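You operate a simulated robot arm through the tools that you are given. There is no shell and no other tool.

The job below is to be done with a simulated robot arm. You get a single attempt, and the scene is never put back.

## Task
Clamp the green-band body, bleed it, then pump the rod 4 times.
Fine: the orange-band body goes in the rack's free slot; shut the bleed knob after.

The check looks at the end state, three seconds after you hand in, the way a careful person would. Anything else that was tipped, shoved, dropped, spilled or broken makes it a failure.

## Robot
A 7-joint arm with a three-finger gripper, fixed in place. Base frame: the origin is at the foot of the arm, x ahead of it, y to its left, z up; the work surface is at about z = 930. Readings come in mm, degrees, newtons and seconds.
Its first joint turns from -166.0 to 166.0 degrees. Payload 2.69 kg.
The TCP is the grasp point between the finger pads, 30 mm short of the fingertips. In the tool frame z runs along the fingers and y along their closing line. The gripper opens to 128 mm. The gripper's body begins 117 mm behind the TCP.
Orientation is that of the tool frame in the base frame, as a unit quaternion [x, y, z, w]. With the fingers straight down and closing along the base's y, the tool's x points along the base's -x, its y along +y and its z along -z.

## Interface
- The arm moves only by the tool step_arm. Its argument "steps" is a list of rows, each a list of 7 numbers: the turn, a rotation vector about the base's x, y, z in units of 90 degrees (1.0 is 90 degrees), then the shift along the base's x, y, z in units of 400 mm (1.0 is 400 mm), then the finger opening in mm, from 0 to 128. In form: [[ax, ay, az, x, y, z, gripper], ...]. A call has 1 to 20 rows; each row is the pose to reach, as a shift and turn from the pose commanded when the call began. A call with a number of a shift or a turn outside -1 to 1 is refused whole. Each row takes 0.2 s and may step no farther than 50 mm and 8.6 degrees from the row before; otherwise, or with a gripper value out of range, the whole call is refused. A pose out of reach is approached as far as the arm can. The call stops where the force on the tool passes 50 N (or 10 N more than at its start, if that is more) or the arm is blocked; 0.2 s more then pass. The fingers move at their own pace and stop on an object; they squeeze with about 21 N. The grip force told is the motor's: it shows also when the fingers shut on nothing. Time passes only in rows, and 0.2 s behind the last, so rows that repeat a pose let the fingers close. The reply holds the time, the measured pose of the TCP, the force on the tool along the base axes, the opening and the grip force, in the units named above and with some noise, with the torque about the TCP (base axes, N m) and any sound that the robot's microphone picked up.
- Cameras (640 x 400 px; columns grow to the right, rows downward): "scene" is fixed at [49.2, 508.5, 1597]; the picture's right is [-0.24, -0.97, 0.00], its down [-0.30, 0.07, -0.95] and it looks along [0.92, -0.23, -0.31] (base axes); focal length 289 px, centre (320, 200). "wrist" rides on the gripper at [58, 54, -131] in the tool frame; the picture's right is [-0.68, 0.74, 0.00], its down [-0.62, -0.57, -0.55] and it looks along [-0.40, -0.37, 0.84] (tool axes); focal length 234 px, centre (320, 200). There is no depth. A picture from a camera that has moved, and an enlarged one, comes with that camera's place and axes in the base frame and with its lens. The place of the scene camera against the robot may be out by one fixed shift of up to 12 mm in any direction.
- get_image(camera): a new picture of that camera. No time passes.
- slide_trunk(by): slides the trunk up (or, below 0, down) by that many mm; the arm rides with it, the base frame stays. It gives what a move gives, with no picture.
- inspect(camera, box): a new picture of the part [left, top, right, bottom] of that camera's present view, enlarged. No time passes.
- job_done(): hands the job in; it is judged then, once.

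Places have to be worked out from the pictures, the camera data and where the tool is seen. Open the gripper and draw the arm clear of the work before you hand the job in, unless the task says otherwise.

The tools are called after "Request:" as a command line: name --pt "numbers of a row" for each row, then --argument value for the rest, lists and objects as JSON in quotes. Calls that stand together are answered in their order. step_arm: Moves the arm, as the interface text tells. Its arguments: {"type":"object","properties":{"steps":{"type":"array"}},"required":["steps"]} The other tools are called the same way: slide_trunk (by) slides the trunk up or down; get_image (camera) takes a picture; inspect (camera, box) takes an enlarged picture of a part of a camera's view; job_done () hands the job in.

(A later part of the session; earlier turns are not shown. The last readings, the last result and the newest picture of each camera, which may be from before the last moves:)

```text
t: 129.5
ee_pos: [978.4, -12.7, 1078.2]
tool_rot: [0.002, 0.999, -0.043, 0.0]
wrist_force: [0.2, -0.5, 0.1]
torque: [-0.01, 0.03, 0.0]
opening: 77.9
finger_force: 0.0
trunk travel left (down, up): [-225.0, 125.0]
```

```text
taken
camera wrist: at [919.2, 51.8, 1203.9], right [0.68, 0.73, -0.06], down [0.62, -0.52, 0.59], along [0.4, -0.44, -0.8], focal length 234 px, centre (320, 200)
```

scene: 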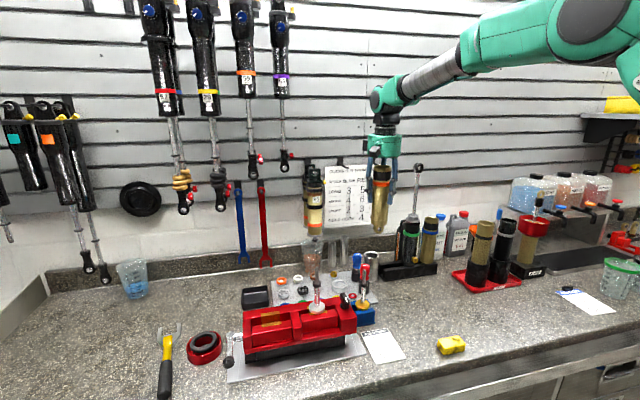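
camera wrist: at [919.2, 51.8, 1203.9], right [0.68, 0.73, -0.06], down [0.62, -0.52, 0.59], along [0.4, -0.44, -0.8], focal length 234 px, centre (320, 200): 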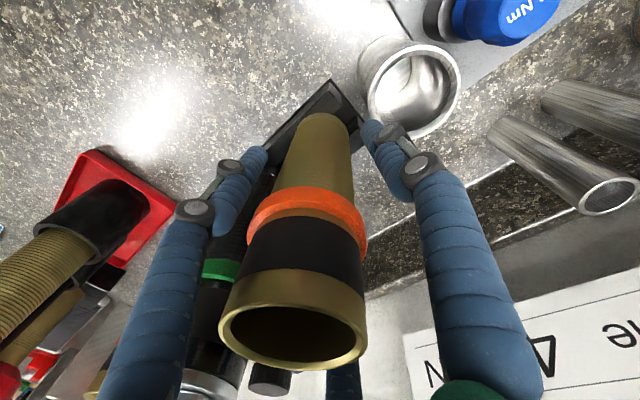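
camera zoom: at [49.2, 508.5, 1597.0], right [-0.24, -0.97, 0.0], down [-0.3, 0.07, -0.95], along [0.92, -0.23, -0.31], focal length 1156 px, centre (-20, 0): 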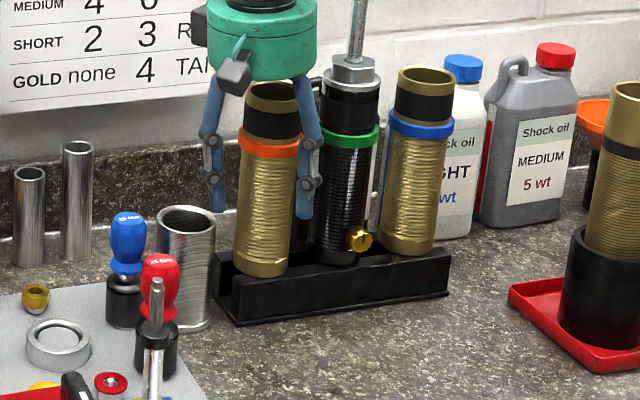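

The orange tube settled upright, parallel with its neighbours. I open a bit more, centre, and withdraw straight up.

Request:
step_arm --pt "0 0 0 0 -0.01 0 88" --pt "0 0 0 0 -0.012 0 90" --pt "0 0 0 0 -0.012 0.05 90" --pt "0 0 0 0 -0.012 0.12 90" --pt "0 0 0 0 -0.008 0.22 90" --pt "0 0 0 0 0 0.32 90" --pt "0 0 0 0 0.02 0.44 90" --pt "0 0 0 0 0.04 0.55 90" --pt "0 0 0 -0.05 0.06 0.65 90"

Request:
inspect --camera "scene" --box '[360, 200, 450, 300]'

Request:
get_image --camera "wrist"

```text
t: 131.5
ee_pos: [956.9, 11.6, 1340.6]
tool_rot: [0.0, 0.999, -0.042, -0.001]
wrist_force: [-0.4, -0.1, -0.8]
torque: [0.0, -0.01, 0.02]
opening: 89.9
finger_force: 0.1
trunk travel left (down, up): [-225.0, 125.0]
```

```text
4.00 times, centred on (405, 250) of scene
camera zoom: at [49.2, 508.5, 1597.0], right [-0.24, -0.97, 0.0], down [-0.3, 0.07, -0.95], along [0.92, -0.23, -0.31], focal length 1156 px, centre (-20, 0)
```

zoom: 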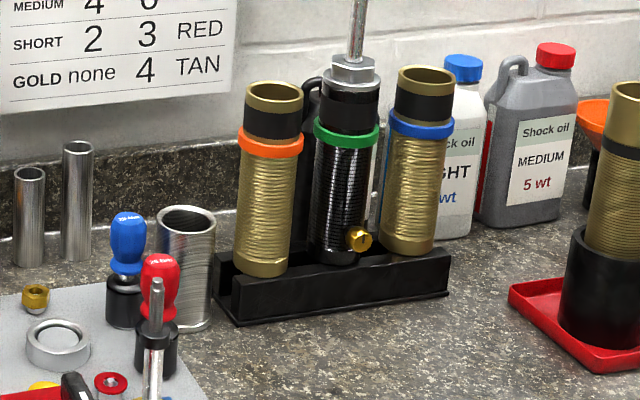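

```text
taken
camera wrist: at [898.5, 75.9, 1466.3], right [0.68, 0.73, -0.06], down [0.62, -0.52, 0.59], along [0.4, -0.44, -0.8], focal length 234 px, centre (320, 200)
```

wrist: 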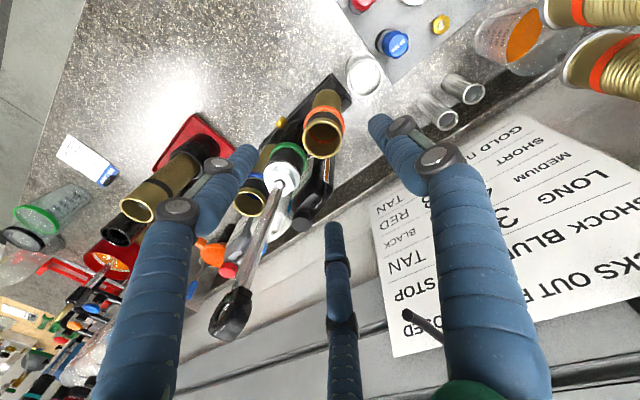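

The orange body stands in the free slot (axis ≈(977, −16)); green axis ≈(977, −97). Now I retreat to open space, undo the tilt and prepare the pitched side-grasp for the green body.

Request:
step_arm --pt "0 0 0 -0.1 0 0.05 90" --pt "0 0 0 -0.2 0 0.1 90" --pt "0.02 0 0 -0.3 0 0.15 90" --pt "0.04 0 0 -0.4 0 0.2 90" --pt "0.0545 0 0 -0.5 0 0.24 90" --pt "0.0545 0 0 -0.6 -0.02 0.24 90" --pt "0.0545 0 0 -0.7 -0.04 0.24 90" --pt "0.0545 0 0 -0.79 -0.06 0.24 90" --pt "0.0545 0 0 -0.79 -0.06 0.24 90"

Request:
slide_trunk --by -200

Request:
step_arm --pt "0 0 0.09 0 0 0 90" --pt "0 0 0.18 0 0 0 90" --pt "0 0 0.27 0 0 0 90" --pt "0 0 0.36 0 0 0 90" --pt "0 0 0.45 0 0 0 90" --pt "0 0 0.54 0 0 0 90" --pt "0 0 0.63 0 0 0 90" --pt "0 0 0.6667 0 0 0 90"

Request:
step_arm --pt "0 -0.08 0 0 0 0 90" --pt "0 -0.16 0 0 0 0 90" --pt "0 -0.24 0 0 0 0 90" --pt "0 -0.32 0 0 0 0 90" --pt "0 -0.4 0 0 0 0 90" --pt "0 -0.47 0 0 0 0 90" --pt "0 -0.5 0 0 0 0 90"

```text
t: 133.5
ee_pos: [638.7, -13.2, 1434.0]
tool_rot: [0.001, 1.0, 0.0, -0.001]
wrist_force: [0.4, -0.3, 0.2]
torque: [0.03, -0.04, -0.03]
opening: 90.3
finger_force: 0.0
trunk travel left (down, up): [-225.0, 125.0]
```

```text
t: 135.7
ee_pos: [640.6, -12.8, 1234.4]
tool_rot: [0.001, 1.0, 0.0, -0.001]
wrist_force: [0.3, 0.4, 0.2]
torque: [-0.04, 0.0, 0.04]
opening: 90.0
finger_force: 0.0
trunk travel left (down, up): [-25.0, 325.0]
```

```text
t: 137.5
ee_pos: [640.7, -11.3, 1235.1]
tool_rot: [-0.5, 0.866, 0.0, 0.0]
wrist_force: [-0.3, 0.0, -0.2]
torque: [-0.01, 0.0, -0.01]
opening: 89.9
finger_force: 0.0
trunk travel left (down, up): [-25.0, 325.0]
```

```text
t: 139.1
ee_pos: [639.8, -14.0, 1235.6]
tool_rot: [-0.461, 0.8, -0.192, 0.332]
wrist_force: [-0.2, -0.4, 0.1]
torque: [0.0, -0.02, 0.01]
opening: 90.0
finger_force: 0.1
trunk travel left (down, up): [-25.0, 325.0]
```

Pose set. I move to a stand-off point 200 mm back along the 45° approach line, (844, −83, 1183).

Request:
step_arm --pt "0 0 0 0.08 -0.04 0 90" --pt "0 0 0 0.17 -0.08 0 90" --pt "0 0 0 0.26 -0.12 -0.03 90" --pt "0 0 0 0.35 -0.15 -0.06 90" --pt "0 0 0 0.43 -0.17 -0.1 90" --pt "0 0 0 0.51 -0.172 -0.13 90" --pt "0 0 0 0.51 -0.172 -0.13 90"

Request:
get_image --camera "wrist"

Request:
inspect --camera "scene" --box '[360, 180, 500, 300]'

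```text
t: 140.7
ee_pos: [843.3, -82.6, 1181.1]
tool_rot: [-0.461, 0.801, -0.191, 0.331]
wrist_force: [1.6, -0.2, -0.7]
torque: [-0.06, 0.0, -0.01]
opening: 90.0
finger_force: 0.0
trunk travel left (down, up): [-25.0, 325.0]
```

```text
taken
camera wrist: at [698.8, -105.2, 1220.2], right [-0.21, 0.95, -0.21], down [0.18, 0.25, 0.95], along [0.96, 0.16, -0.22], focal length 234 px, centre (320, 200)
```

wrist: 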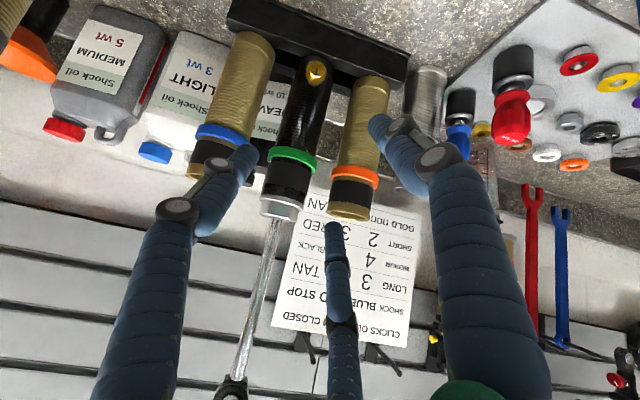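

```text
3.33 times, centred on (430, 240) of scene
camera zoom: at [49.2, 508.5, 1597.0], right [-0.24, -0.97, 0.0], down [-0.3, 0.07, -0.95], along [0.92, -0.23, -0.31], focal length 964 px, centre (-47, 67)
```

zoom: 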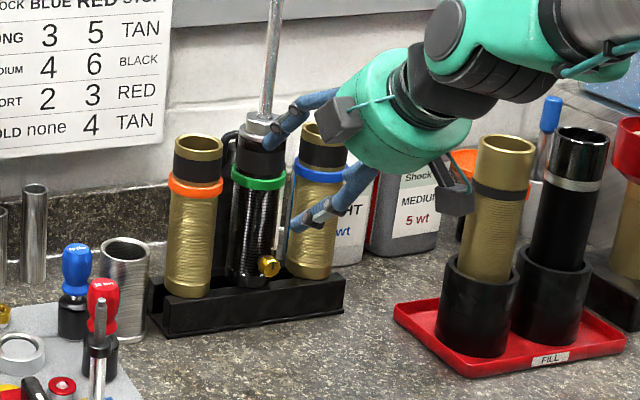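

Here the green axis reads y≈−102, orange ≈−21, blue ≈−185…; I set TCP y to −88 (offset for the one-vs-two finger pattern) and advance 70 mm along the approach line, then look.

Request:
step_arm --pt "0 0 0 0.04 -0.013 -0.04 90" --pt "0 0 0 0.08 -0.013 -0.08 90" --pt "0 0 0 0.125 -0.013 -0.123 90" --pt "0 0 0 0.125 -0.013 -0.123 90"

Request:
get_image --camera "wrist"

Request:
inspect --camera "scene" --box '[360, 180, 500, 300]'

```text
t: 141.7
ee_pos: [894.3, -87.4, 1132.6]
tool_rot: [-0.461, 0.801, -0.191, 0.331]
wrist_force: [0.1, 0.5, -0.6]
torque: [-0.01, -0.03, 0.01]
opening: 90.2
finger_force: 0.1
trunk travel left (down, up): [-25.0, 325.0]
```

```text
taken
camera wrist: at [748.3, -110.7, 1170.7], right [-0.21, 0.95, -0.21], down [0.18, 0.25, 0.95], along [0.96, 0.16, -0.22], focal length 234 px, centre (320, 200)
```

wrist: 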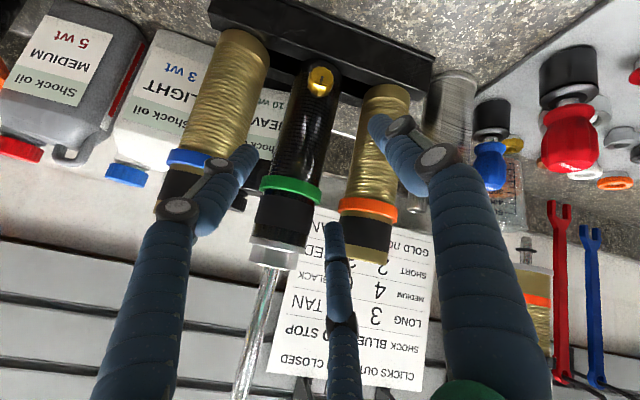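

```text
3.33 times, centred on (430, 240) of scene
camera zoom: at [49.2, 508.5, 1597.0], right [-0.24, -0.97, 0.0], down [-0.3, 0.07, -0.95], along [0.92, -0.23, -0.31], focal length 964 px, centre (-47, 67)
```

zoom: 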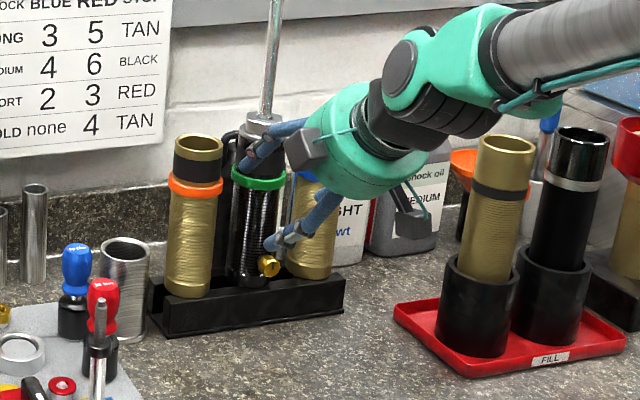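

I zoom on the wrist view to measure green's and orange's sides at grip height.

Request:
inspect --camera "wrist" --box '[180, 40, 420, 230]'

```text
2.11 times, centred on (300, 135) of wrist
camera zoom: at [748.3, -110.7, 1170.7], right [-0.21, 0.95, -0.21], down [0.18, 0.25, 0.95], along [0.96, 0.16, -0.22], focal length 493 px, centre (362, 337)
```

zoom: 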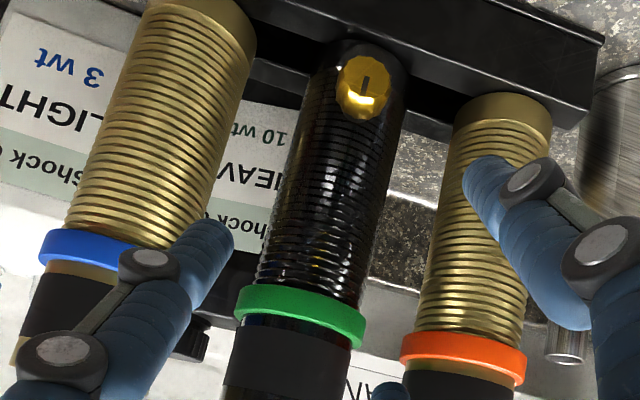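

Refined: green axis y≈−105, orange −20.6, blue −189; the bleed knob is at ≈(936, −102, 1017) facing −x. I shift to y −90 and advance in two stages.

Request:
step_arm --pt "0 0 0 0.03 -0.007 -0.03 90" --pt "0 0 0 0.07 -0.007 -0.07 90" --pt "0 0 0 0.11 -0.007 -0.11 90" --pt "0 0 0 0.11 -0.007 -0.11 90"

Request:
inspect --camera "wrist" --box '[180, 20, 440, 250]'

Request:
inspect --camera "scene" --box '[360, 180, 500, 300]'

```text
t: 142.7
ee_pos: [938.1, -90.5, 1087.6]
tool_rot: [-0.462, 0.801, -0.191, 0.331]
wrist_force: [-0.7, -0.3, 0.0]
torque: [0.01, 0.02, -0.01]
opening: 90.2
finger_force: 0.0
trunk travel left (down, up): [-25.0, 325.0]
```

```text
1.74 times, centred on (310, 135) of wrist
camera zoom: at [792.2, -113.2, 1127.2], right [-0.21, 0.95, -0.21], down [0.18, 0.25, 0.95], along [0.96, 0.16, -0.22], focal length 407 px, centre (337, 313)
```

zoom: 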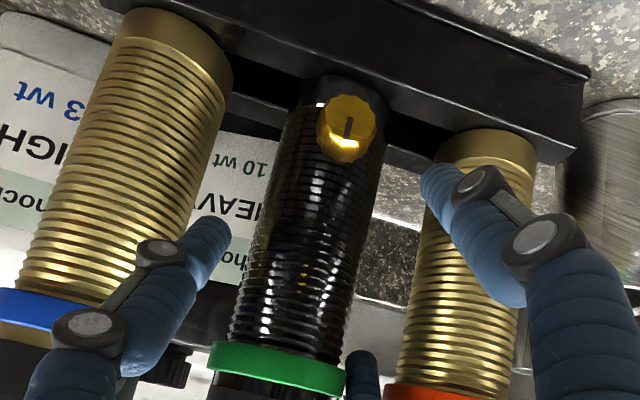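

```text
3.33 times, centred on (430, 240) of scene
camera zoom: at [49.2, 508.5, 1597.0], right [-0.24, -0.97, 0.0], down [-0.3, 0.07, -0.95], along [0.92, -0.23, -0.31], focal length 964 px, centre (-47, 67)
```

zoom: 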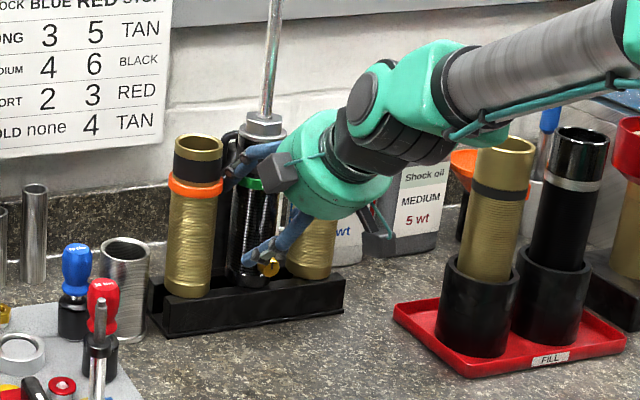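

Finger positions project as expected between the tubes. I advance the rest of the way in smaller steps.

Request:
step_arm --pt "0 0 0 0.03 0 -0.03 90" --pt "0 0 0 0.06 0 -0.06 90" --pt "0 0 0 0.06 0 -0.06 90"

Request:
step_arm --pt "0 0 0 0.025 0 -0.025 90" --pt "0 0 0 0.053 0 -0.052 90" --pt "0 0 0 0.053 0 -0.052 90"

Request:
get_image --camera "wrist"

Request:
inspect --camera "scene" --box '[360, 180, 500, 300]'

```text
t: 143.5
ee_pos: [962.4, -90.3, 1064.7]
tool_rot: [-0.462, 0.8, -0.191, 0.331]
wrist_force: [0.1, 0.6, -0.6]
torque: [0.02, -0.02, 0.0]
opening: 89.9
finger_force: 0.0
trunk travel left (down, up): [-25.0, 325.0]
```

```text
t: 144.3
ee_pos: [983.4, -89.8, 1044.1]
tool_rot: [-0.462, 0.8, -0.191, 0.331]
wrist_force: [-0.4, 0.3, -0.5]
torque: [-0.01, 0.0, 0.0]
opening: 89.9
finger_force: 0.0
trunk travel left (down, up): [-25.0, 325.0]
```

```text
taken
camera wrist: at [837.7, -112.8, 1083.1], right [-0.21, 0.95, -0.21], down [0.18, 0.25, 0.95], along [0.96, 0.16, -0.22], focal length 234 px, centre (320, 200)
```

wrist: 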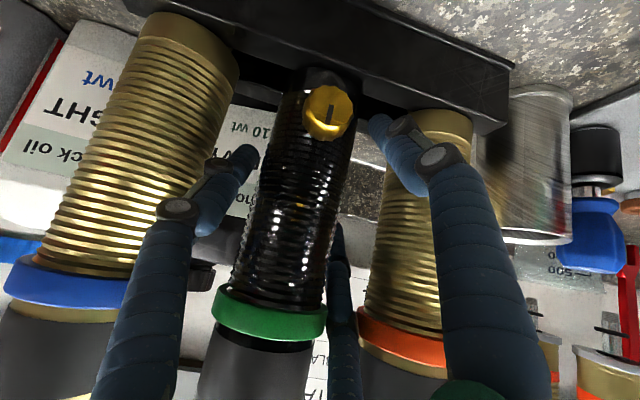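

```text
3.33 times, centred on (430, 240) of scene
camera zoom: at [49.2, 508.5, 1597.0], right [-0.24, -0.97, 0.0], down [-0.3, 0.07, -0.95], along [0.92, -0.23, -0.31], focal length 964 px, centre (-47, 67)
```

zoom: 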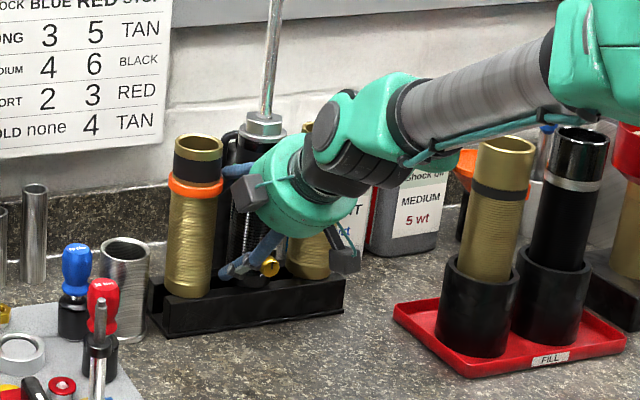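

No contact at all, and the green body sits between the fingers. I close slowly and watch side forces.

Request:
step_arm --pt "0 0 0 0 0 0 84" --pt "0 0 0 0 0 0 80" --pt "0 0 0 0 0 0 77" --pt "0 0 0 0 0 0 77"

```text
t: 145.3
ee_pos: [983.3, -88.4, 1044.0]
tool_rot: [-0.462, 0.801, -0.191, 0.331]
wrist_force: [0.3, 0.4, 0.5]
torque: [-0.17, 0.04, -0.02]
opening: 79.5
finger_force: 2.0
trunk travel left (down, up): [-25.0, 325.0]
```

Contact at 79.5 mm with near-zero side force: well centred. I squeeze fully.

Request:
step_arm --pt "0 0 0 0 0 0 70" --pt "0 0 0 0 0 0 55" --pt "0 0 0 0 0 0 55" --pt "0 0 0 0 0 0 55"

Request:
get_image --camera "wrist"

```text
t: 146.3
ee_pos: [983.9, -89.8, 1044.7]
tool_rot: [-0.461, 0.8, -0.192, 0.332]
wrist_force: [1.5, -1.8, 0.5]
torque: [-0.25, -0.02, 0.09]
opening: 75.7
finger_force: 21.3
trunk travel left (down, up): [-25.0, 325.0]
```

```text
taken
camera wrist: at [837.5, -112.9, 1083.3], right [-0.21, 0.95, -0.21], down [0.18, 0.25, 0.95], along [0.96, 0.16, -0.22], focal length 234 px, centre (320, 200)
```

wrist: 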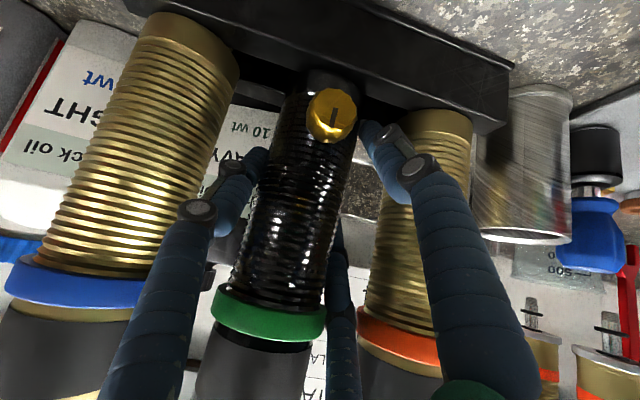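

Gripped at 21 N. Test lift of 10 mm.

Request:
step_arm --pt "0 0 0 0 0 0.008 55" --pt "0 0 0 0 0 0.016 55" --pt "0 0 0 0 0 0.025 55" --pt "0 0 0 0 0 0.025 55"

Request:
inspect --camera "wrist" --box '[180, 20, 480, 300]'

Request:
inspect --camera "scene" --box '[360, 180, 500, 300]'

```text
t: 147.3
ee_pos: [983.1, -89.7, 1054.5]
tool_rot: [-0.461, 0.801, -0.191, 0.331]
wrist_force: [0.0, 0.7, -7.9]
torque: [0.13, -0.03, 0.03]
opening: 75.9
finger_force: 20.6
trunk travel left (down, up): [-25.0, 325.0]
```

```text
1.43 times, centred on (330, 160) of wrist
camera zoom: at [837.6, -113.1, 1092.6], right [-0.21, 0.95, -0.21], down [0.18, 0.25, 0.95], along [0.96, 0.16, -0.22], focal length 334 px, centre (306, 257)
```

zoom: 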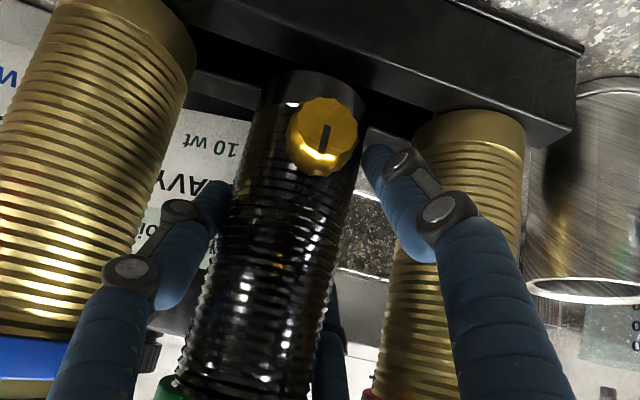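

```text
3.33 times, centred on (430, 240) of scene
camera zoom: at [49.2, 508.5, 1597.0], right [-0.24, -0.97, 0.0], down [-0.3, 0.07, -0.95], along [0.92, -0.23, -0.31], focal length 964 px, centre (-47, 67)
```

zoom: 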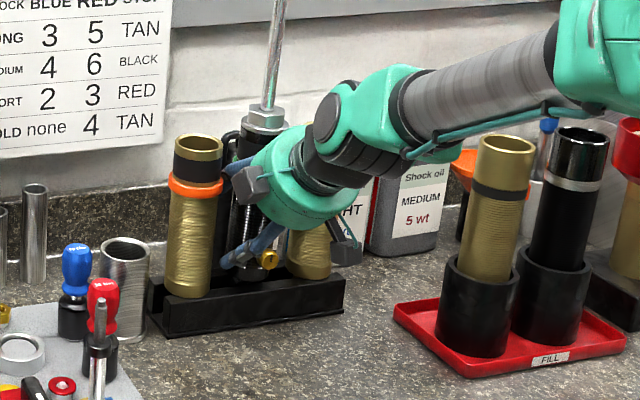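

It lifts cleanly (~0.8 kg). I raise it clear of the rails, then draw it back toward −x out from between its neighbours.

Request:
step_arm --pt "0 0 0 0 0 0.04 55" --pt "0 0 0 0 0 0.08 55" --pt "0 0 0 0 0 0.13 55" --pt "0 0 0 0 0 0.13 55"

Request:
get_image --camera "scene"

Request:
get_image --camera "wrist"

```text
t: 148.3
ee_pos: [982.2, -88.9, 1106.3]
tool_rot: [-0.463, 0.8, -0.191, 0.331]
wrist_force: [-0.3, -0.4, -7.8]
torque: [0.11, -0.05, -0.01]
opening: 75.7
finger_force: 21.1
trunk travel left (down, up): [-25.0, 325.0]
```

```text
taken
```

scene: 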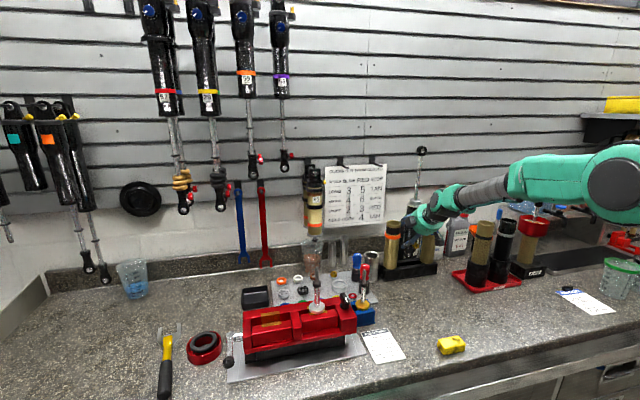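

```text
taken
camera wrist: at [837.1, -112.3, 1145.2], right [-0.21, 0.95, -0.21], down [0.18, 0.25, 0.95], along [0.96, 0.16, -0.22], focal length 234 px, centre (320, 200)
```

wrist: 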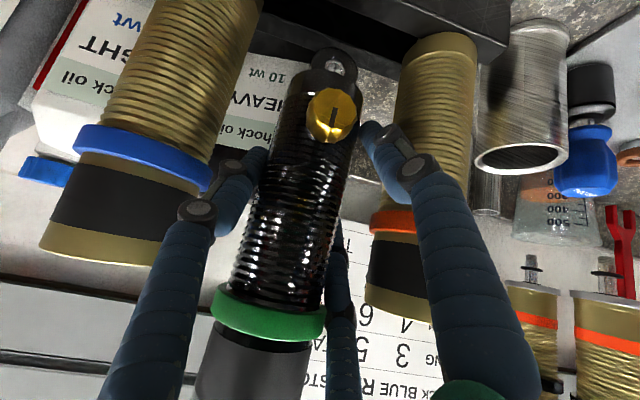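

The lug is clear of the rails. I back straight out along −x.

Request:
step_arm --pt "0 0 0 -0.06 0 0.01 55" --pt "0 0 0 -0.15 0 0.02 55" --pt "0 0 0 -0.25 0 0.02 55" --pt "0 0 0 -0.35 0 0.02 55" --pt "0 0 0 -0.35 0 0.02 55"

Request:
inspect --camera "scene" --box '[340, 140, 500, 300]'

```text
t: 149.5
ee_pos: [843.0, -89.4, 1114.6]
tool_rot: [-0.46, 0.801, -0.191, 0.332]
wrist_force: [0.4, -0.4, -7.7]
torque: [0.12, 0.01, -0.01]
opening: 75.8
finger_force: 21.4
trunk travel left (down, up): [-25.0, 325.0]
```

```text
2.50 times, centred on (420, 220) of scene
camera zoom: at [49.2, 508.5, 1597.0], right [-0.24, -0.97, 0.0], down [-0.3, 0.07, -0.95], along [0.92, -0.23, -0.31], focal length 723 px, centre (70, 150)
```

zoom: 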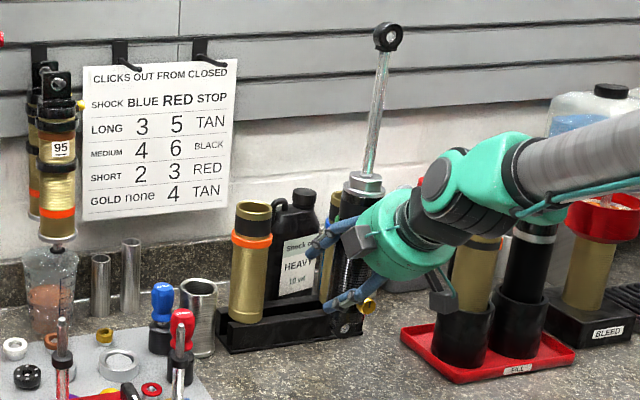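

Clear of the rack. I raise the trunk 200 mm to carry it high, then move across toward the vise in stages.

Request:
slide_trunk --by 200

Request:
step_arm --pt "0 0 0 -0.03 0.08 0 55" --pt "0 0 0 -0.06 0.18 0 55" --pt "0 0 0 -0.09 0.28 0 55" --pt "0 0 0 -0.12 0.38 0 55" --pt "0 0 0 -0.15 0.48 0 55" --pt "0 0 0 -0.18 0.58 0 55" --pt "0 0 0 -0.21 0.67 0 55" --pt "0 0 0 -0.24 0.75 0 55" --pt "0 0 0 -0.24 0.75 0 55"

Request:
get_image --camera "scene"

```text
t: 151.7
ee_pos: [843.0, -91.0, 1313.2]
tool_rot: [-0.462, 0.801, -0.191, 0.331]
wrist_force: [0.6, -0.1, -8.6]
torque: [0.09, -0.04, -0.01]
opening: 75.6
finger_force: 20.6
trunk travel left (down, up): [-225.0, 125.0]
```

```text
t: 153.7
ee_pos: [747.9, 209.9, 1313.8]
tool_rot: [-0.461, 0.801, -0.191, 0.331]
wrist_force: [-0.2, 0.0, -8.6]
torque: [0.06, -0.04, -0.05]
opening: 75.8
finger_force: 20.7
trunk travel left (down, up): [-225.0, 125.0]
```

```text
taken
```

scene: 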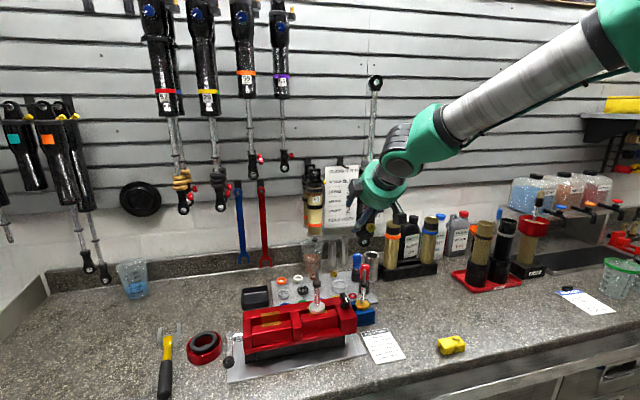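

Carrying well. I continue to above the left vise station.

Request:
step_arm --pt "0 0 0 -0.01 0.09 0 55" --pt "0 0 0 -0.02 0.19 0 55" --pt "0 0 0 -0.03 0.29 0 55" --pt "0 0 0 -0.045 0.39 0 55" --pt "0 0 0 -0.06 0.49 0 55" --pt "0 0 0 -0.07 0.58 0 55" --pt "0 0 0 -0.075 0.66 0 55" --pt "0 0 0 -0.075 0.703 0 55" --pt "0 0 0 -0.075 0.703 0 55"

Request:
get_image --camera "scene"

Request:
get_image --camera "wrist"

```text
t: 155.7
ee_pos: [717.0, 491.0, 1313.2]
tool_rot: [-0.461, 0.8, -0.192, 0.332]
wrist_force: [0.5, 0.7, -9.3]
torque: [0.09, -0.01, -0.01]
opening: 76.0
finger_force: 20.8
trunk travel left (down, up): [-225.0, 125.0]
```

```text
taken
```

scene: 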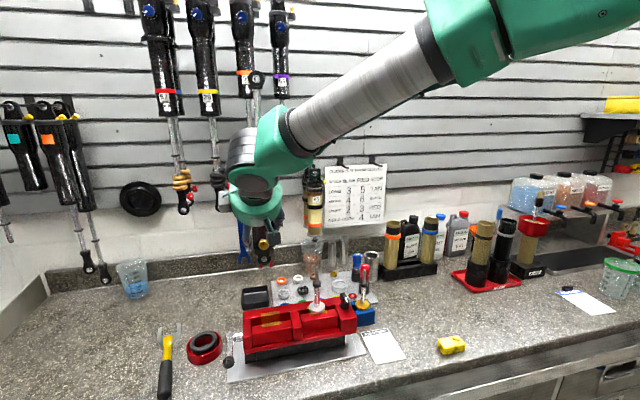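

```text
taken
camera wrist: at [570.9, 468.5, 1352.1], right [-0.21, 0.95, -0.21], down [0.18, 0.25, 0.95], along [0.96, 0.16, -0.22], focal length 234 px, centre (320, 200)
```

wrist: 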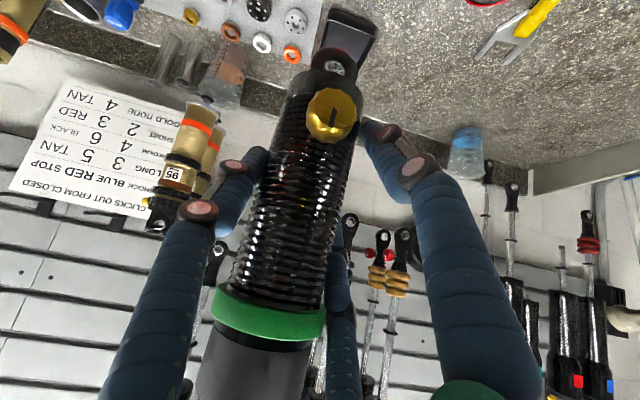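

Above the station. I check the body's uprightness and lug position.

Request:
inspect --camera "scene" --box '[200, 60, 340, 290]'

Request:
inspect --camera "wrist" --box '[220, 30, 420, 210]'

```text
1.74 times, centred on (270, 175) of scene
camera zoom: at [49.2, 508.5, 1597.0], right [-0.24, -0.97, 0.0], down [-0.3, 0.07, -0.95], along [0.92, -0.23, -0.31], focal length 503 px, centre (407, 244)
```

zoom: 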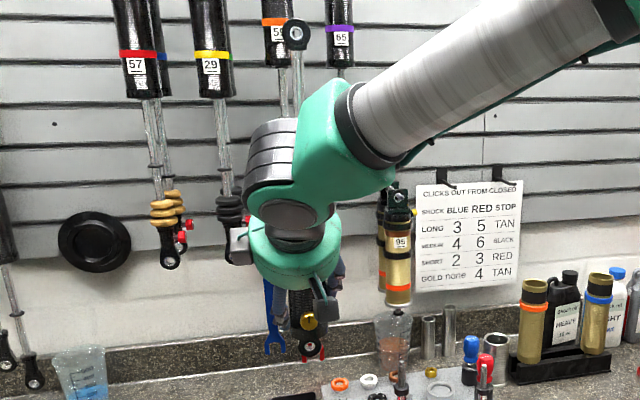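

```text
2.22 times, centred on (320, 120) of wrist
camera zoom: at [570.9, 468.5, 1352.1], right [-0.21, 0.95, -0.21], down [0.18, 0.25, 0.95], along [0.96, 0.16, -0.22], focal length 520 px, centre (320, 378)
```

zoom: 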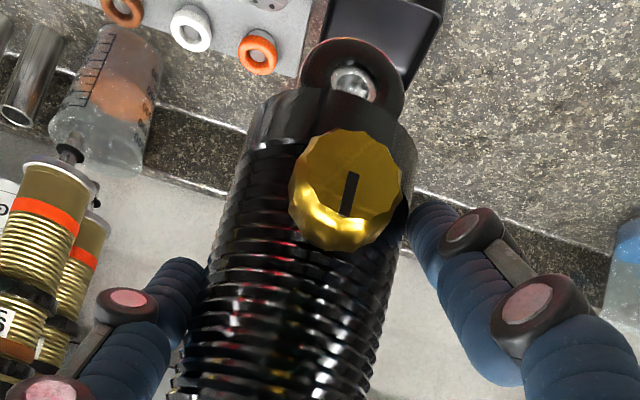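

The body sits in the hand exactly as it did upright in the rack, so it is vertical. I lower 115 mm with the trunk and look at the jaws.

Request:
slide_trunk --by -115

Request:
get_image --camera "wrist"

Request:
inspect --camera "wrist" --box '[220, 0, 460, 180]'

Request:
inspect --camera "scene" --box '[200, 220, 360, 380]'

```text
t: 157.1
ee_pos: [716.5, 491.6, 1198.2]
tool_rot: [-0.461, 0.801, -0.192, 0.331]
wrist_force: [-1.2, -0.2, -8.4]
torque: [0.15, -0.03, -0.02]
opening: 75.8
finger_force: 20.6
trunk travel left (down, up): [-110.0, 240.0]
```

```text
taken
camera wrist: at [570.7, 468.1, 1237.6], right [-0.21, 0.95, -0.21], down [0.18, 0.25, 0.95], along [0.96, 0.16, -0.22], focal length 234 px, centre (320, 200)
```

wrist: 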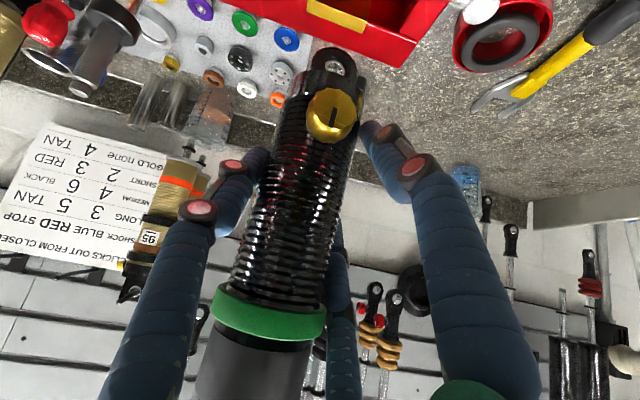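

```text
2.22 times, centred on (340, 90) of wrist
camera zoom: at [570.7, 468.1, 1237.6], right [-0.21, 0.95, -0.21], down [0.18, 0.25, 0.95], along [0.96, 0.16, -0.22], focal length 520 px, centre (276, 444)
```

zoom: 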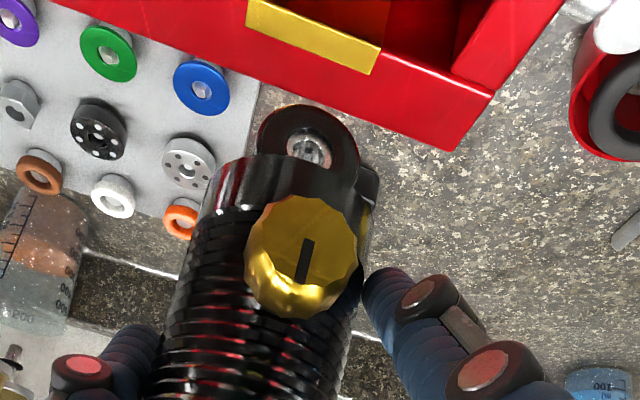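

```text
2.50 times, centred on (280, 300) of scene
camera zoom: at [49.2, 508.5, 1597.0], right [-0.24, -0.97, 0.0], down [-0.3, 0.07, -0.95], along [0.92, -0.23, -0.31], focal length 723 px, centre (420, -50)
```

zoom: 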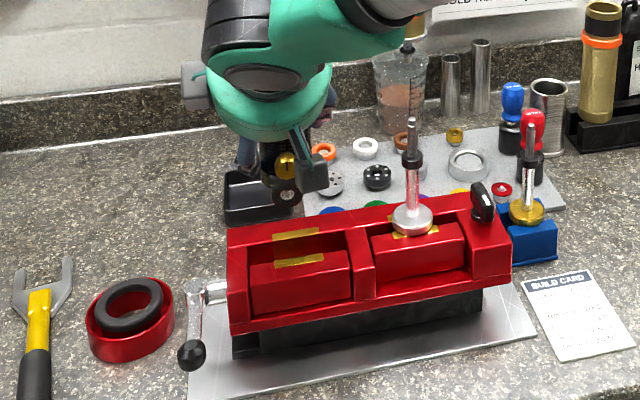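

The rear jaw pad centre is at y≈475.5 while the lug reads ≈480.5 with the same camera, so I shift −4 mm in y and lower 28 mm.

Request:
step_arm --pt "0 0 0 0 -0.01 -0.03 55" --pt "0 0 0 0 -0.01 -0.07 55" --pt "0 0 0 0 -0.01 -0.07 55"

Request:
inspect --camera "wrist" --box '[220, 0, 460, 180]'

Request:
inspect --camera "scene" --box '[220, 250, 340, 370]'

```text
t: 157.9
ee_pos: [716.0, 488.1, 1168.9]
tool_rot: [-0.461, 0.801, -0.191, 0.331]
wrist_force: [-0.6, 0.8, -9.1]
torque: [0.09, -0.04, -0.04]
opening: 75.9
finger_force: 21.2
trunk travel left (down, up): [-110.0, 240.0]
```

```text
2.22 times, centred on (340, 90) of wrist
camera zoom: at [571.0, 464.3, 1208.5], right [-0.21, 0.95, -0.21], down [0.18, 0.25, 0.95], along [0.96, 0.16, -0.22], focal length 520 px, centre (276, 444)
```

zoom: 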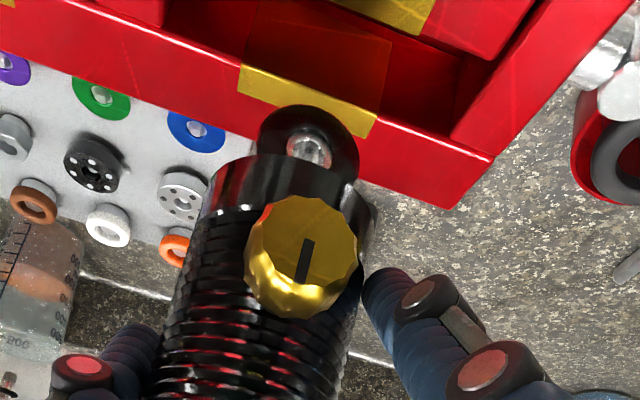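

```text
3.33 times, centred on (280, 310) of scene
camera zoom: at [49.2, 508.5, 1597.0], right [-0.24, -0.97, 0.0], down [-0.3, 0.07, -0.95], along [0.92, -0.23, -0.31], focal length 964 px, centre (453, -167)
```

zoom: 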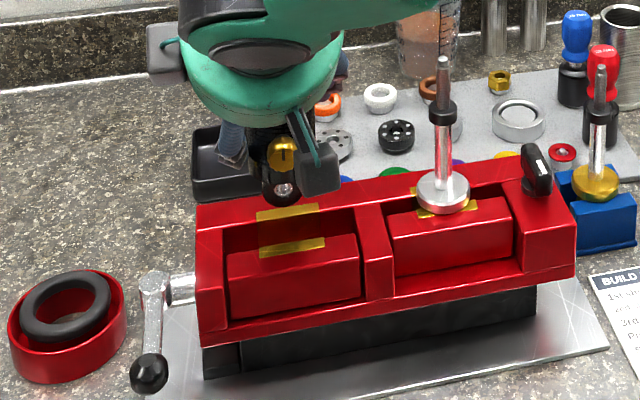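

Lug and pad line up sideways. I lower 20 mm more and inspect the lug against the jaw gap.

Request:
step_arm --pt "0 0 0 0 -0.003 -0.025 55" --pt "0 0 0 0 -0.003 -0.05 55" --pt "0 0 0 0 -0.003 -0.05 55"

Request:
inspect --camera "wrist" --box '[240, 0, 440, 150]'

Request:
inspect --camera "scene" --box '[240, 270, 320, 350]'

```text
t: 158.7
ee_pos: [715.8, 487.3, 1149.1]
tool_rot: [-0.461, 0.8, -0.192, 0.332]
wrist_force: [0.4, 0.2, -9.0]
torque: [0.1, -0.01, -0.02]
opening: 75.9
finger_force: 21.2
trunk travel left (down, up): [-110.0, 240.0]
```

```text
2.67 times, centred on (340, 75) of wrist
camera zoom: at [570.7, 463.2, 1188.7], right [-0.21, 0.95, -0.21], down [0.18, 0.25, 0.95], along [0.96, 0.16, -0.22], focal length 624 px, centre (267, 533)
```

zoom: 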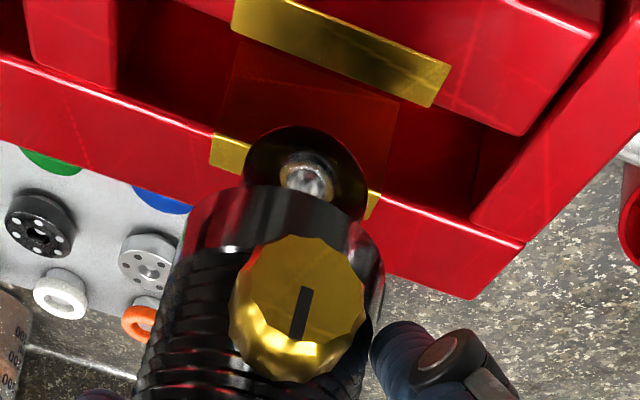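

```text
5.00 times, centred on (280, 310) of scene
camera zoom: at [49.2, 508.5, 1597.0], right [-0.24, -0.97, 0.0], down [-0.3, 0.07, -0.95], along [0.92, -0.23, -0.31], focal length 1446 px, centre (520, -350)
```

zoom: 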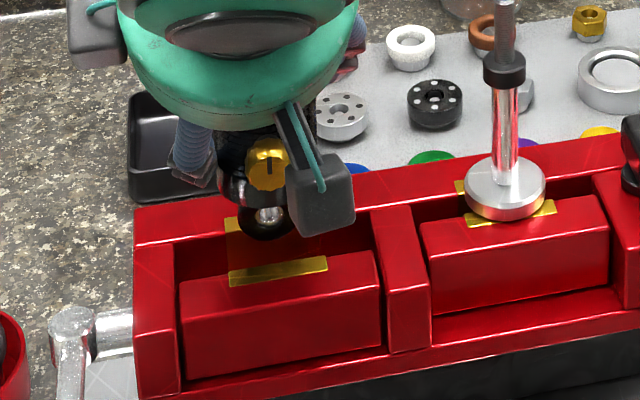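

The lug is aimed into the open gap between the two pads. I lower in small steps with force checks.

Request:
step_arm --pt "0 0 0 0 0 -0.0125 55" --pt "0 0 0 0 0 -0.025 55" --pt "0 0 0 0 0 -0.025 55"

Request:
step_arm --pt "0 0 0 0 0 -0.0125 55" --pt "0 0 0 0 0 -0.025 55" --pt "0 0 0 0 0 -0.025 55"

Request:
inspect --camera "wrist" --box '[240, 0, 440, 150]'

```text
t: 159.5
ee_pos: [716.8, 486.8, 1140.9]
tool_rot: [-0.461, 0.801, -0.192, 0.331]
wrist_force: [-0.3, 0.1, -9.1]
torque: [0.11, -0.02, -0.01]
opening: 75.8
finger_force: 21.1
trunk travel left (down, up): [-110.0, 240.0]
```

```text
t: 160.3
ee_pos: [716.1, 487.0, 1130.3]
tool_rot: [-0.461, 0.801, -0.192, 0.331]
wrist_force: [-0.7, -0.1, -7.7]
torque: [0.1, -0.02, -0.02]
opening: 75.8
finger_force: 20.7
trunk travel left (down, up): [-110.0, 240.0]
```

```text
2.67 times, centred on (340, 75) of wrist
camera zoom: at [570.7, 463.0, 1168.9], right [-0.21, 0.95, -0.21], down [0.18, 0.25, 0.95], along [0.96, 0.16, -0.22], focal length 624 px, centre (267, 533)
```

zoom: 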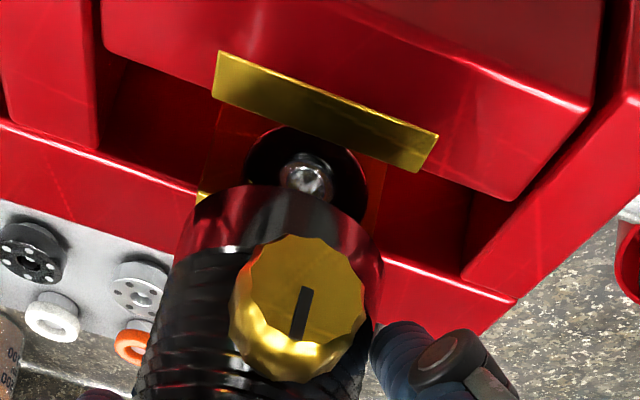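

The lug is entering the gap freely. I continue down until it rests.

Request:
step_arm --pt "0 0 0 0 0 -0.01 55" --pt "0 0 0 0 0 -0.02 55" --pt "0 0 0 0 0 -0.02 55"

Request:
step_arm --pt "0 0 0 0 0 -0.006 55" --pt "0 0 0 0 0 -0.012 55" --pt "0 0 0 0 0 -0.012 55"

Request:
inspect --camera "wrist" --box '[240, 0, 440, 150]'

```text
t: 161.1
ee_pos: [717.1, 485.9, 1122.7]
tool_rot: [-0.461, 0.8, -0.192, 0.332]
wrist_force: [0.1, -0.4, -9.0]
torque: [0.09, -0.04, -0.01]
opening: 75.8
finger_force: 20.9
trunk travel left (down, up): [-110.0, 240.0]
```

```text
t: 161.9
ee_pos: [716.2, 486.4, 1117.9]
tool_rot: [-0.462, 0.8, -0.191, 0.332]
wrist_force: [-0.7, 0.6, -8.8]
torque: [0.08, -0.02, 0.01]
opening: 75.5
finger_force: 20.9
trunk travel left (down, up): [-110.0, 240.0]
```

```text
2.67 times, centred on (340, 75) of wrist
camera zoom: at [570.6, 462.6, 1156.1], right [-0.21, 0.95, -0.21], down [0.18, 0.25, 0.95], along [0.96, 0.16, -0.22], focal length 624 px, centre (267, 533)
```

zoom: 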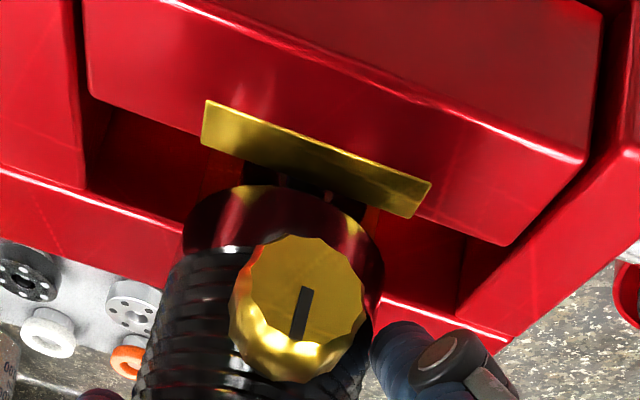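

Nearly seated; a few more millimetres in 1–2 mm steps until the weight is taken.

Request:
step_arm --pt "0 0 0 0 0 -0.004 55" --pt "0 0 0 0 0 -0.008 55" --pt "0 0 0 0 0 -0.008 55"

Request:
step_arm --pt "0 0 0 0 0 -0.004 55" --pt "0 0 0 0 0 -0.008 55" --pt "0 0 0 0 0 -0.008 55"

```text
t: 162.7
ee_pos: [716.5, 487.3, 1114.6]
tool_rot: [-0.461, 0.801, -0.192, 0.331]
wrist_force: [0.2, -0.1, -7.9]
torque: [0.12, -0.06, 0.02]
opening: 76.0
finger_force: 21.1
trunk travel left (down, up): [-110.0, 240.0]
```

```text
t: 163.5
ee_pos: [717.5, 486.9, 1111.1]
tool_rot: [-0.461, 0.801, -0.19, 0.332]
wrist_force: [-0.9, -0.2, -3.2]
torque: [-0.08, -0.07, -0.01]
opening: 76.0
finger_force: 21.1
trunk travel left (down, up): [-110.0, 240.0]
```

Request:
step_arm --pt "0 0 0 0 0 -0.003 55" --pt "0 0 0 0 0 -0.003 55"

Request:
inspect --camera "wrist" --box '[200, 0, 460, 240]'

Request:
inspect --camera "scene" --box '[180, 120, 360, 380]'

```text
t: 164.1
ee_pos: [716.9, 486.3, 1111.6]
tool_rot: [-0.461, 0.8, -0.191, 0.332]
wrist_force: [0.6, -0.3, 4.1]
torque: [-0.32, -0.19, 0.08]
opening: 76.0
finger_force: 20.8
trunk travel left (down, up): [-110.0, 240.0]
```

```text
1.67 times, centred on (330, 120) of wrist
camera zoom: at [570.8, 463.0, 1150.1], right [-0.21, 0.95, -0.21], down [0.18, 0.25, 0.95], along [0.96, 0.16, -0.22], focal length 390 px, centre (303, 333)
```

zoom: 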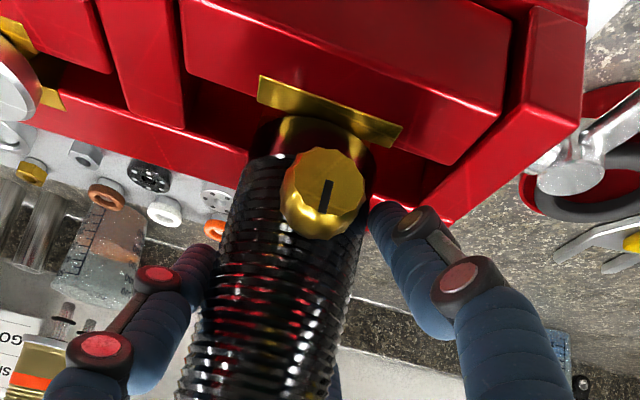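

```text
1.54 times, centred on (270, 250) of scene
camera zoom: at [49.2, 508.5, 1597.0], right [-0.24, -0.97, 0.0], down [-0.3, 0.07, -0.95], along [0.92, -0.23, -0.31], focal length 445 px, centre (397, 123)
```

zoom: 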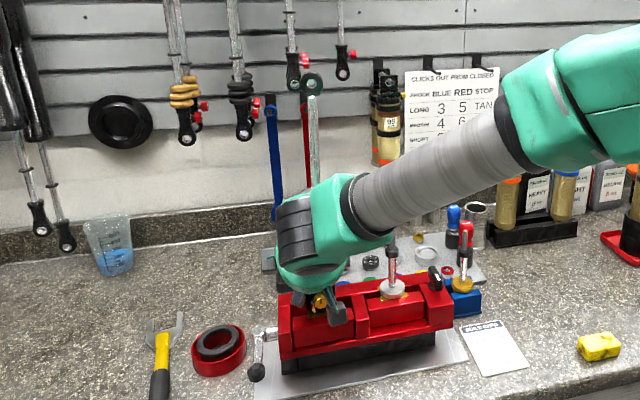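

Seated (force now +4 N, weight on the jaws). I open slowly, then retreat back along the approach line.

Request:
step_arm --pt "0 0 0 0 0 0 74" --pt "0 0 0 0 0 0 78" --pt "0 0 0 0 0 0 82" --pt "0 0 0 0 0 0 86" --pt "0 0 0 0 0 0 89" --pt "0 0 0 0 0 0 89"

Request:
get_image --camera "wrist"

```text
t: 165.5
ee_pos: [716.9, 487.1, 1110.8]
tool_rot: [-0.461, 0.801, -0.192, 0.331]
wrist_force: [0.2, 0.2, -0.1]
torque: [-0.07, 0.0, 0.02]
opening: 89.2
finger_force: 0.6
trunk travel left (down, up): [-110.0, 240.0]
```

```text
taken
camera wrist: at [570.6, 463.0, 1149.0], right [-0.21, 0.95, -0.21], down [0.18, 0.25, 0.95], along [0.96, 0.16, -0.22], focal length 234 px, centre (320, 200)
```

wrist: 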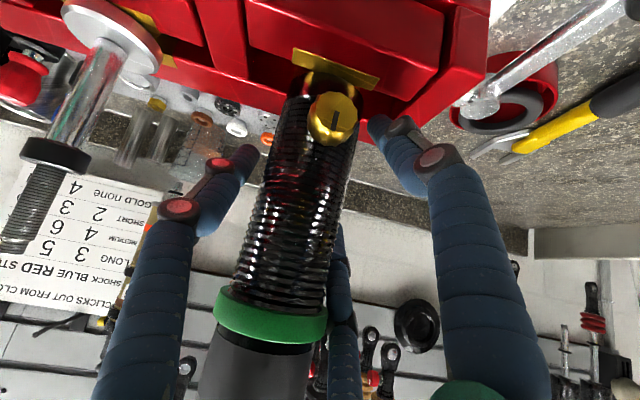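

The body stands free. I retreat along −t (back and up).

Request:
step_arm --pt "0 0 0 -0.02 0 0.02 89" --pt "0 0 0 -0.06 0 0.06 89" --pt "0 0 0 -0.12 0 0.12 89" --pt "0 0 0 -0.19 0 0.19 89" --pt "0 0 0 -0.26 0 0.26 89" --pt "0 0 0 -0.33 0 0.33 89" --pt "0 0 0 -0.33 0 0.33 89"

Request:
get_image --camera "scene"

Request:
get_image --camera "wrist"

```text
t: 167.1
ee_pos: [583.4, 486.3, 1243.0]
tool_rot: [-0.46, 0.801, -0.192, 0.332]
wrist_force: [0.5, 1.3, 0.3]
torque: [0.02, 0.01, -0.02]
opening: 89.1
finger_force: 0.1
trunk travel left (down, up): [-110.0, 240.0]
```

```text
taken
```

scene: 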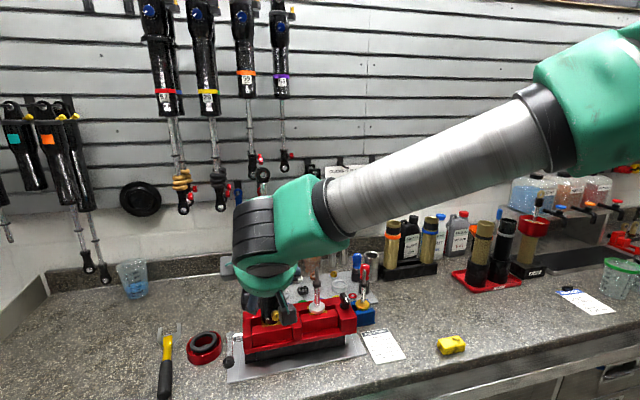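

```text
taken
camera wrist: at [437.1, 462.1, 1282.2], right [-0.21, 0.95, -0.21], down [0.18, 0.25, 0.95], along [0.96, 0.16, -0.22], focal length 234 px, centre (320, 200)
```

wrist: 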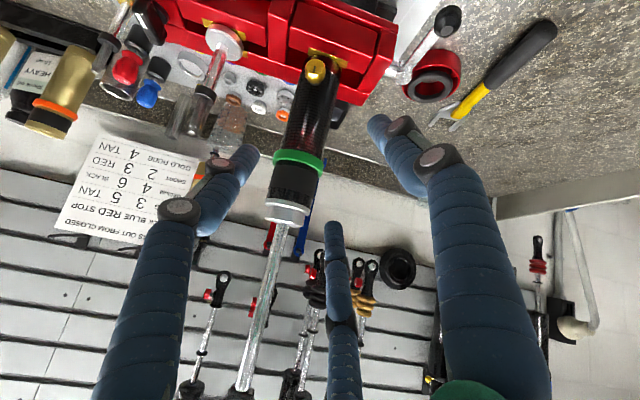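

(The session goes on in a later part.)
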